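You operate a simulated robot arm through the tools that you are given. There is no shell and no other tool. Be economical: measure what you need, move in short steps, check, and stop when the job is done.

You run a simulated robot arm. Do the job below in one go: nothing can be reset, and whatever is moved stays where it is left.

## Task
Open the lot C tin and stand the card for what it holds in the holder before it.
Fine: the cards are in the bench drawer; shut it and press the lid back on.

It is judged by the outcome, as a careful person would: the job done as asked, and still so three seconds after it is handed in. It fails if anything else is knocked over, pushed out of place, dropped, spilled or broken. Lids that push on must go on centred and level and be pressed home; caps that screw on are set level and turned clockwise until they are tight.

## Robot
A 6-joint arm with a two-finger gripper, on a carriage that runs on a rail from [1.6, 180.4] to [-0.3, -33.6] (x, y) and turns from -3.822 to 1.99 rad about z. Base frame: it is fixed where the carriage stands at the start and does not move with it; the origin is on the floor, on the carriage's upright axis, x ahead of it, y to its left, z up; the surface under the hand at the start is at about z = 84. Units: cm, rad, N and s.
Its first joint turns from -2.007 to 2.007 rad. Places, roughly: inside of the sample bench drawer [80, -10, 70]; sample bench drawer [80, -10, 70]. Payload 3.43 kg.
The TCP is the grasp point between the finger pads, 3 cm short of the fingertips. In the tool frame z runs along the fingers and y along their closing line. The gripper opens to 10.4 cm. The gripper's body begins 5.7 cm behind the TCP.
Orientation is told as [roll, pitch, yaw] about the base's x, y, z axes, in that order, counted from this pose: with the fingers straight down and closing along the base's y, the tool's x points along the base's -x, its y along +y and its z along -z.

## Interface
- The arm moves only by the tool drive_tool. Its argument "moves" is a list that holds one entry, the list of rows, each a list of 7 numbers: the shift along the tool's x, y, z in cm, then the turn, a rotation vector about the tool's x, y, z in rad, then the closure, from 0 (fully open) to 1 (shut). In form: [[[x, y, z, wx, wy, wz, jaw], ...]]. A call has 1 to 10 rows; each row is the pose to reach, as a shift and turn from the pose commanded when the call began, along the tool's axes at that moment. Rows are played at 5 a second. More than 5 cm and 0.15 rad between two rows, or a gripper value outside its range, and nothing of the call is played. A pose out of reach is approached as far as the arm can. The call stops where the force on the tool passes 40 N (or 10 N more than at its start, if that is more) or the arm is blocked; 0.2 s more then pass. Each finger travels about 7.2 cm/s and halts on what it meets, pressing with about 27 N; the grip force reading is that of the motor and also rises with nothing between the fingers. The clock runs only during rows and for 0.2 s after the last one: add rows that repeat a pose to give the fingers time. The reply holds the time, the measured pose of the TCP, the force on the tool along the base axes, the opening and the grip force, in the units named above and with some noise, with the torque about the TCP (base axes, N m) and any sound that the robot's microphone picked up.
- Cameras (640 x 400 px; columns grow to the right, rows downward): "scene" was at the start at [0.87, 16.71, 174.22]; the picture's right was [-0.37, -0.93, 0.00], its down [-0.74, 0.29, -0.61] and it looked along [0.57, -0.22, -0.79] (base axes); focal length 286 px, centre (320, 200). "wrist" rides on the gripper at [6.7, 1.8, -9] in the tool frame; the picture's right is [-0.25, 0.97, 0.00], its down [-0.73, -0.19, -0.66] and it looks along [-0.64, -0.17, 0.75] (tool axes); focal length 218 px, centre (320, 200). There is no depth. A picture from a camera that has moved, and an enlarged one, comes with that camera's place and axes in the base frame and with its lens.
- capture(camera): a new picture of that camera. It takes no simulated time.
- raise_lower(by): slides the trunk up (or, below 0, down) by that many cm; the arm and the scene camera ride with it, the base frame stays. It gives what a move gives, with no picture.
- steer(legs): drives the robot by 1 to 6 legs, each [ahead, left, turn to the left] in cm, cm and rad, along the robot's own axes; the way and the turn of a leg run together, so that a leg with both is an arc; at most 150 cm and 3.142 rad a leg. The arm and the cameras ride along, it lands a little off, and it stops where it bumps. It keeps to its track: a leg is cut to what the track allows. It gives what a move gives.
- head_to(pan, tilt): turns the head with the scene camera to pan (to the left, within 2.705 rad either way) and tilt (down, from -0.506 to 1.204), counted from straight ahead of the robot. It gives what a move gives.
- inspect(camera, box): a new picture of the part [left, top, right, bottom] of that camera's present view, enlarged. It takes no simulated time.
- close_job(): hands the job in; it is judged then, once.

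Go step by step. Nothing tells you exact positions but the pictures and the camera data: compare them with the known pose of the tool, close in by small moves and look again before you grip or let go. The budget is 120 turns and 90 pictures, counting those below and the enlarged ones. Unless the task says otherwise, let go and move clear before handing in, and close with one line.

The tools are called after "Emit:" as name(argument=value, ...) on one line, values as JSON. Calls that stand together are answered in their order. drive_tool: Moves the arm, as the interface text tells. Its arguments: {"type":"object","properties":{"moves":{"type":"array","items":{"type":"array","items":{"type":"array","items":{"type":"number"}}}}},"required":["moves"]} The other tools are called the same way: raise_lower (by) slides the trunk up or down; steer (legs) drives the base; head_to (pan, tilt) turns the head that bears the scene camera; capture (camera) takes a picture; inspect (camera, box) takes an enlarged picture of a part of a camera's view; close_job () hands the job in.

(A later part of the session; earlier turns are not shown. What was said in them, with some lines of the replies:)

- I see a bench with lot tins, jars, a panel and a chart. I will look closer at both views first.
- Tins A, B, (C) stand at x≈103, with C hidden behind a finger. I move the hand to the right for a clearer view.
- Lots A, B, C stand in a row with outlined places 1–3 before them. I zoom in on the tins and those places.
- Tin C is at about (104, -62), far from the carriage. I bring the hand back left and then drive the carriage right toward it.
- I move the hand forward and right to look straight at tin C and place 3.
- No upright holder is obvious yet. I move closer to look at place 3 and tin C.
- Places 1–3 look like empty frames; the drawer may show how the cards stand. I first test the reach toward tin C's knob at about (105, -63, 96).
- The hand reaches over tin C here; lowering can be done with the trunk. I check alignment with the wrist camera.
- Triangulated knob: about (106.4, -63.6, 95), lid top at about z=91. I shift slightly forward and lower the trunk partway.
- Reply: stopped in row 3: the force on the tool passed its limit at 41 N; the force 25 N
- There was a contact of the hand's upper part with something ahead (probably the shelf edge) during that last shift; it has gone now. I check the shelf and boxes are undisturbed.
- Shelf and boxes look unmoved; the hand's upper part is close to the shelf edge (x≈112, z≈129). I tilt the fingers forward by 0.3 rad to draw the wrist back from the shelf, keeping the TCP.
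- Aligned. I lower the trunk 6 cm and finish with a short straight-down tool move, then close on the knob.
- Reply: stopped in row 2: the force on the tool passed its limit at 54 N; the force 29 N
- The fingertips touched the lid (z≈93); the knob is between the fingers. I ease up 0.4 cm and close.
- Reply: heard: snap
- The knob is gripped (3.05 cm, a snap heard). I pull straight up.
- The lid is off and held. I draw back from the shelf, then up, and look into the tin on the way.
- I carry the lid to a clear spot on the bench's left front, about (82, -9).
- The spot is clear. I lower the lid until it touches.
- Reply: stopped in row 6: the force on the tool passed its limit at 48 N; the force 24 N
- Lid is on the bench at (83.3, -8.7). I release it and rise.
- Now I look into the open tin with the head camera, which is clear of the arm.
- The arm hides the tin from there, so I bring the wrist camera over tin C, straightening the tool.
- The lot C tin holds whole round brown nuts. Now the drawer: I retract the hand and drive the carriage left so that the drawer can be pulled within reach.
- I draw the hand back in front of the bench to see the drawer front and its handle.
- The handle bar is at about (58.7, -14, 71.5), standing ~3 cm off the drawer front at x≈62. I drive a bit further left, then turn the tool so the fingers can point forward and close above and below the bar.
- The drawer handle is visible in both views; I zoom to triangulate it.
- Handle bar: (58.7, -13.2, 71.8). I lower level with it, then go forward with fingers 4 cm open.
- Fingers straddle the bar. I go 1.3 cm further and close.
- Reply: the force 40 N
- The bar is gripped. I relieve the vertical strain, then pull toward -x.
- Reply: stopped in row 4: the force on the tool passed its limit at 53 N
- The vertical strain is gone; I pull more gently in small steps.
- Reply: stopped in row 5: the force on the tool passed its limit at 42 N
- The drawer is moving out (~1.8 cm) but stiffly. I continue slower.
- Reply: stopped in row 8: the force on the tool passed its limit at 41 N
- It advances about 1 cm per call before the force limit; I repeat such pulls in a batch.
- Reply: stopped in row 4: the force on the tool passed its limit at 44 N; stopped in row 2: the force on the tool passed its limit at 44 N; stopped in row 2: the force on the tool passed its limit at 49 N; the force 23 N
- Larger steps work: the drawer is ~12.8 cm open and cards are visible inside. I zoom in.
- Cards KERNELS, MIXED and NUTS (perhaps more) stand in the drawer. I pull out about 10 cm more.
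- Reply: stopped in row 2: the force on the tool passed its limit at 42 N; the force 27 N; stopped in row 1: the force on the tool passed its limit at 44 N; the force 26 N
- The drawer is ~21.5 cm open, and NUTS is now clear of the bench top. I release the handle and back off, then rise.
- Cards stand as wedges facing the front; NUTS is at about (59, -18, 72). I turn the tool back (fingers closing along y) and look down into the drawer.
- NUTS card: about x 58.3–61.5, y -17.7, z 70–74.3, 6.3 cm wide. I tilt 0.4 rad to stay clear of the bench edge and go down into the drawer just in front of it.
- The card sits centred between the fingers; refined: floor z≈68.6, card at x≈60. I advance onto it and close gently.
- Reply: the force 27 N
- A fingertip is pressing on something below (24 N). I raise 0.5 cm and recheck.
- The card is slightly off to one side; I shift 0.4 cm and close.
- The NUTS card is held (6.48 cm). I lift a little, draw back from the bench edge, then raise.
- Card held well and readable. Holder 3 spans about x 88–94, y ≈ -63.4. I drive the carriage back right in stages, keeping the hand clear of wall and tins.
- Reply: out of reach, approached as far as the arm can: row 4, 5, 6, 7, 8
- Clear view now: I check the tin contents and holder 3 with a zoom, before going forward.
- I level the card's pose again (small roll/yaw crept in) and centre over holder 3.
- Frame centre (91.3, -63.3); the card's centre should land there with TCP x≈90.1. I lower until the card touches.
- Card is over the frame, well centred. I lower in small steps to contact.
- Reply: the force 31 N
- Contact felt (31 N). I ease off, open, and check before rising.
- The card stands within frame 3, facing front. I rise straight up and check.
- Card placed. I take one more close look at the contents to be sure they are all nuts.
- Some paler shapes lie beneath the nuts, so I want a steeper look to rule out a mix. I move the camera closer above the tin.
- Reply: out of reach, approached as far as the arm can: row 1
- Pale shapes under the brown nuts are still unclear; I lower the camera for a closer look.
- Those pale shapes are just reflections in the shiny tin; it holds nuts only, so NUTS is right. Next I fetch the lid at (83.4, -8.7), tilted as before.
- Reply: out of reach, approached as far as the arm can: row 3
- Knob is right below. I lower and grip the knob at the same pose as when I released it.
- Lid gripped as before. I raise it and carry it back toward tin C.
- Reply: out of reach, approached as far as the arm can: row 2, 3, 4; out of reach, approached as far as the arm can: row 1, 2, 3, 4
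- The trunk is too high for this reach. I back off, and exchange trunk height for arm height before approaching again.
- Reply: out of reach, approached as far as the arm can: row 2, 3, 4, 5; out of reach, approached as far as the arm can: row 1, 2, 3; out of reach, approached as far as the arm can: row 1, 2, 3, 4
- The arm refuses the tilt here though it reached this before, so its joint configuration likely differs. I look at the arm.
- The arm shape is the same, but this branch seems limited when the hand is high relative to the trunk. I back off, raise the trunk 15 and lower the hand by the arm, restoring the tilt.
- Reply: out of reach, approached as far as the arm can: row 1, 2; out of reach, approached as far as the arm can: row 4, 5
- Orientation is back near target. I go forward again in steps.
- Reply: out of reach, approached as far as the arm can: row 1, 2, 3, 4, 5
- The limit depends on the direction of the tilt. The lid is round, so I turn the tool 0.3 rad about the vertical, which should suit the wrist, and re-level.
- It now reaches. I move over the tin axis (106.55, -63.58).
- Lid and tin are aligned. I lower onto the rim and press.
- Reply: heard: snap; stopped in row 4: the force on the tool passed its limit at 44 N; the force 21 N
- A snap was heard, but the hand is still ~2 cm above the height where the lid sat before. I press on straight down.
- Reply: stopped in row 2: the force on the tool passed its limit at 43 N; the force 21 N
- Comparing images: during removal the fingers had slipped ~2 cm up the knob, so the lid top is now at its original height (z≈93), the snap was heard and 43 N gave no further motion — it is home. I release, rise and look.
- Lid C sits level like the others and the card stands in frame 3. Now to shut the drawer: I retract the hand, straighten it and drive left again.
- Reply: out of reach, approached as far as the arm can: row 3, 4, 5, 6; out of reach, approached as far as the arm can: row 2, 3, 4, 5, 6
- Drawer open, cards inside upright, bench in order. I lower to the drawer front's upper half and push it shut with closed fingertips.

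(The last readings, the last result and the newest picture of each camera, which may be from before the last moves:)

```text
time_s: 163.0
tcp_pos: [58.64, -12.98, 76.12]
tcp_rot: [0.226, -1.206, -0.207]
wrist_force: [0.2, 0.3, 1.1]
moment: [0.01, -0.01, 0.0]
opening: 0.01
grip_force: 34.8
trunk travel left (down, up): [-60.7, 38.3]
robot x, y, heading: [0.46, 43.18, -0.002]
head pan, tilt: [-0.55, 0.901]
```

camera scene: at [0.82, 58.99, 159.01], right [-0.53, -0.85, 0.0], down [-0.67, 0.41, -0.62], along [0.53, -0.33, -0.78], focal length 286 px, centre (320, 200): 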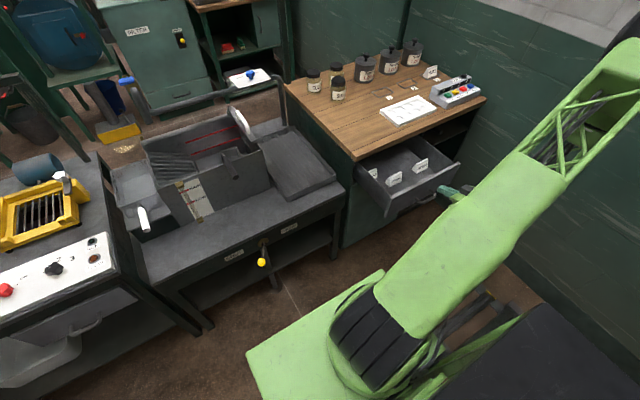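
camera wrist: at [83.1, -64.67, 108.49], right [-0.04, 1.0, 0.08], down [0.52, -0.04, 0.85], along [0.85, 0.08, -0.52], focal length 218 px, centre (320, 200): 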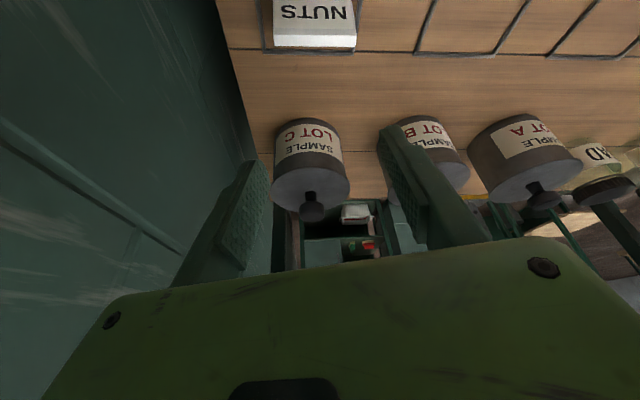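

No force was felt; I check whether the drawer moved or the fingers passed above it.

Emit:
inspect(camera="scene", box=[330, 100, 510, 240])

```text
2.86 times, centred on (420, 170) of scene
camera zoom: at [0.77, 58.98, 152.51], right [-0.53, -0.85, 0.0], down [-0.67, 0.41, -0.62], along [0.53, -0.33, -0.78], focal length 816 px, centre (34, 286)
```

zoom: 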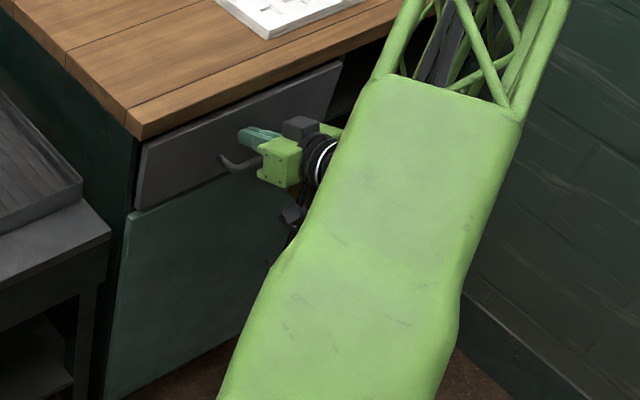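

The drawer moved with the push and looks nearly shut. I press the last bit until resistance.

Emit:
drive_tool(moves=[[[-0.2, 0, 0.5, 0, 0, 0, 1], [-0.4, 0, 1, 0, 0, 0, 1], [-0.6, 0, 1.5, 0, 0, 0, 1], [-0.8, 0, 2, 0, 0, 0, 1], [-1, 0, 2.5, 0, 0, 0, 1]]])

```text
time_s: 163.8
tcp_pos: [59.76, -13.27, 76.05]
tcp_rot: [0.229, -1.201, -0.213]
wrist_force: [-1.3, 1.3, 0.7]
moment: [-0.05, -0.02, -0.13]
opening: 0.0
grip_force: 35.1
trunk travel left (down, up): [-60.7, 38.3]
robot x, y, heading: [0.66, 43.85, -0.007]
head pan, tilt: [-0.55, 0.901]
stopped in row 4: the force on the tool passed its limit at 53 N (the readings are from after the stop); the commanded pose is now the measured one
```

Firm stop felt: the drawer is home. I back away and check with a final picture.

Emit:
drive_tool(moves=[[[0.7, 0, -1.9, 0, 0, 0, 1], [2.4, 0, -6.5, 0, 0, 0, 1], [4.1, 0, -11, 0, 0, 0, 1], [5.8, 0, -15.5, 0, 0, 0, 1], [7.5, 0, -20, 0, 0, 0, 1], [9.2, 0, -24.5, 0, 0, 0, 1]]])

Emit:
raise_lower(by=20)

Emit:
inspect(camera="scene", box=[270, 20, 510, 230])

```text
time_s: 165.2
tcp_pos: [33.67, -13.25, 76.34]
tcp_rot: [0.23, -1.201, -0.21]
wrist_force: [0.3, -0.2, -0.5]
moment: [-0.01, -0.01, -0.02]
opening: 0.01
grip_force: 34.2
trunk travel left (down, up): [-60.7, 38.3]
robot x, y, heading: [0.65, 43.57, -0.003]
head pan, tilt: [-0.55, 0.901]
```

```text
time_s: 167.4
tcp_pos: [33.73, -13.2, 96.27]
tcp_rot: [0.232, -1.201, -0.211]
wrist_force: [-0.5, 0.7, -0.6]
moment: [-0.03, 0.03, 0.01]
opening: 0.0
grip_force: 34.6
trunk travel left (down, up): [-80.7, 18.3]
robot x, y, heading: [0.46, 43.56, -0.002]
head pan, tilt: [-0.55, 0.901]
```

```text
1.90 times, centred on (390, 125) of scene
camera zoom: at [0.85, 58.99, 172.5], right [-0.53, -0.85, 0.0], down [-0.67, 0.41, -0.62], along [0.53, -0.33, -0.78], focal length 544 px, centre (187, 343)
```

zoom: 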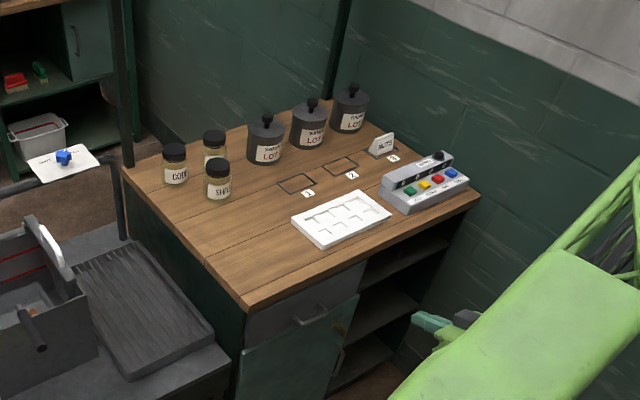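

Drawer is shut and the card stands at 3. One last zoom on tin C's lid and the card.

Emit:
inspect(camera="scene", box=[385, 50, 455, 110])

```text
6.67 times, centred on (420, 80) of scene
camera zoom: at [0.85, 58.99, 172.5], right [-0.53, -0.85, 0.0], down [-0.67, 0.41, -0.62], along [0.53, -0.33, -0.78], focal length 1904 px, centre (-347, 1000)
```

zoom: 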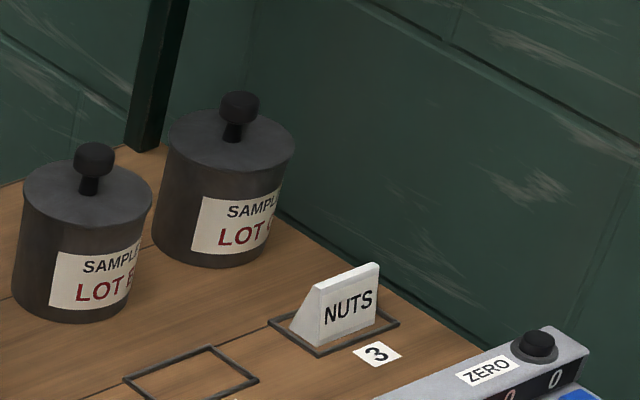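

The lid sits flush and level, the NUTS card stands inside frame 3, and the drawer is shut. I hand the job in.

Emit:
close_job()

```text
The job is handed in.
```

The lot C tin holds nuts: the NUTS card stands in holder 3 in front of it, the lid is pressed back on, and the drawer is shut.
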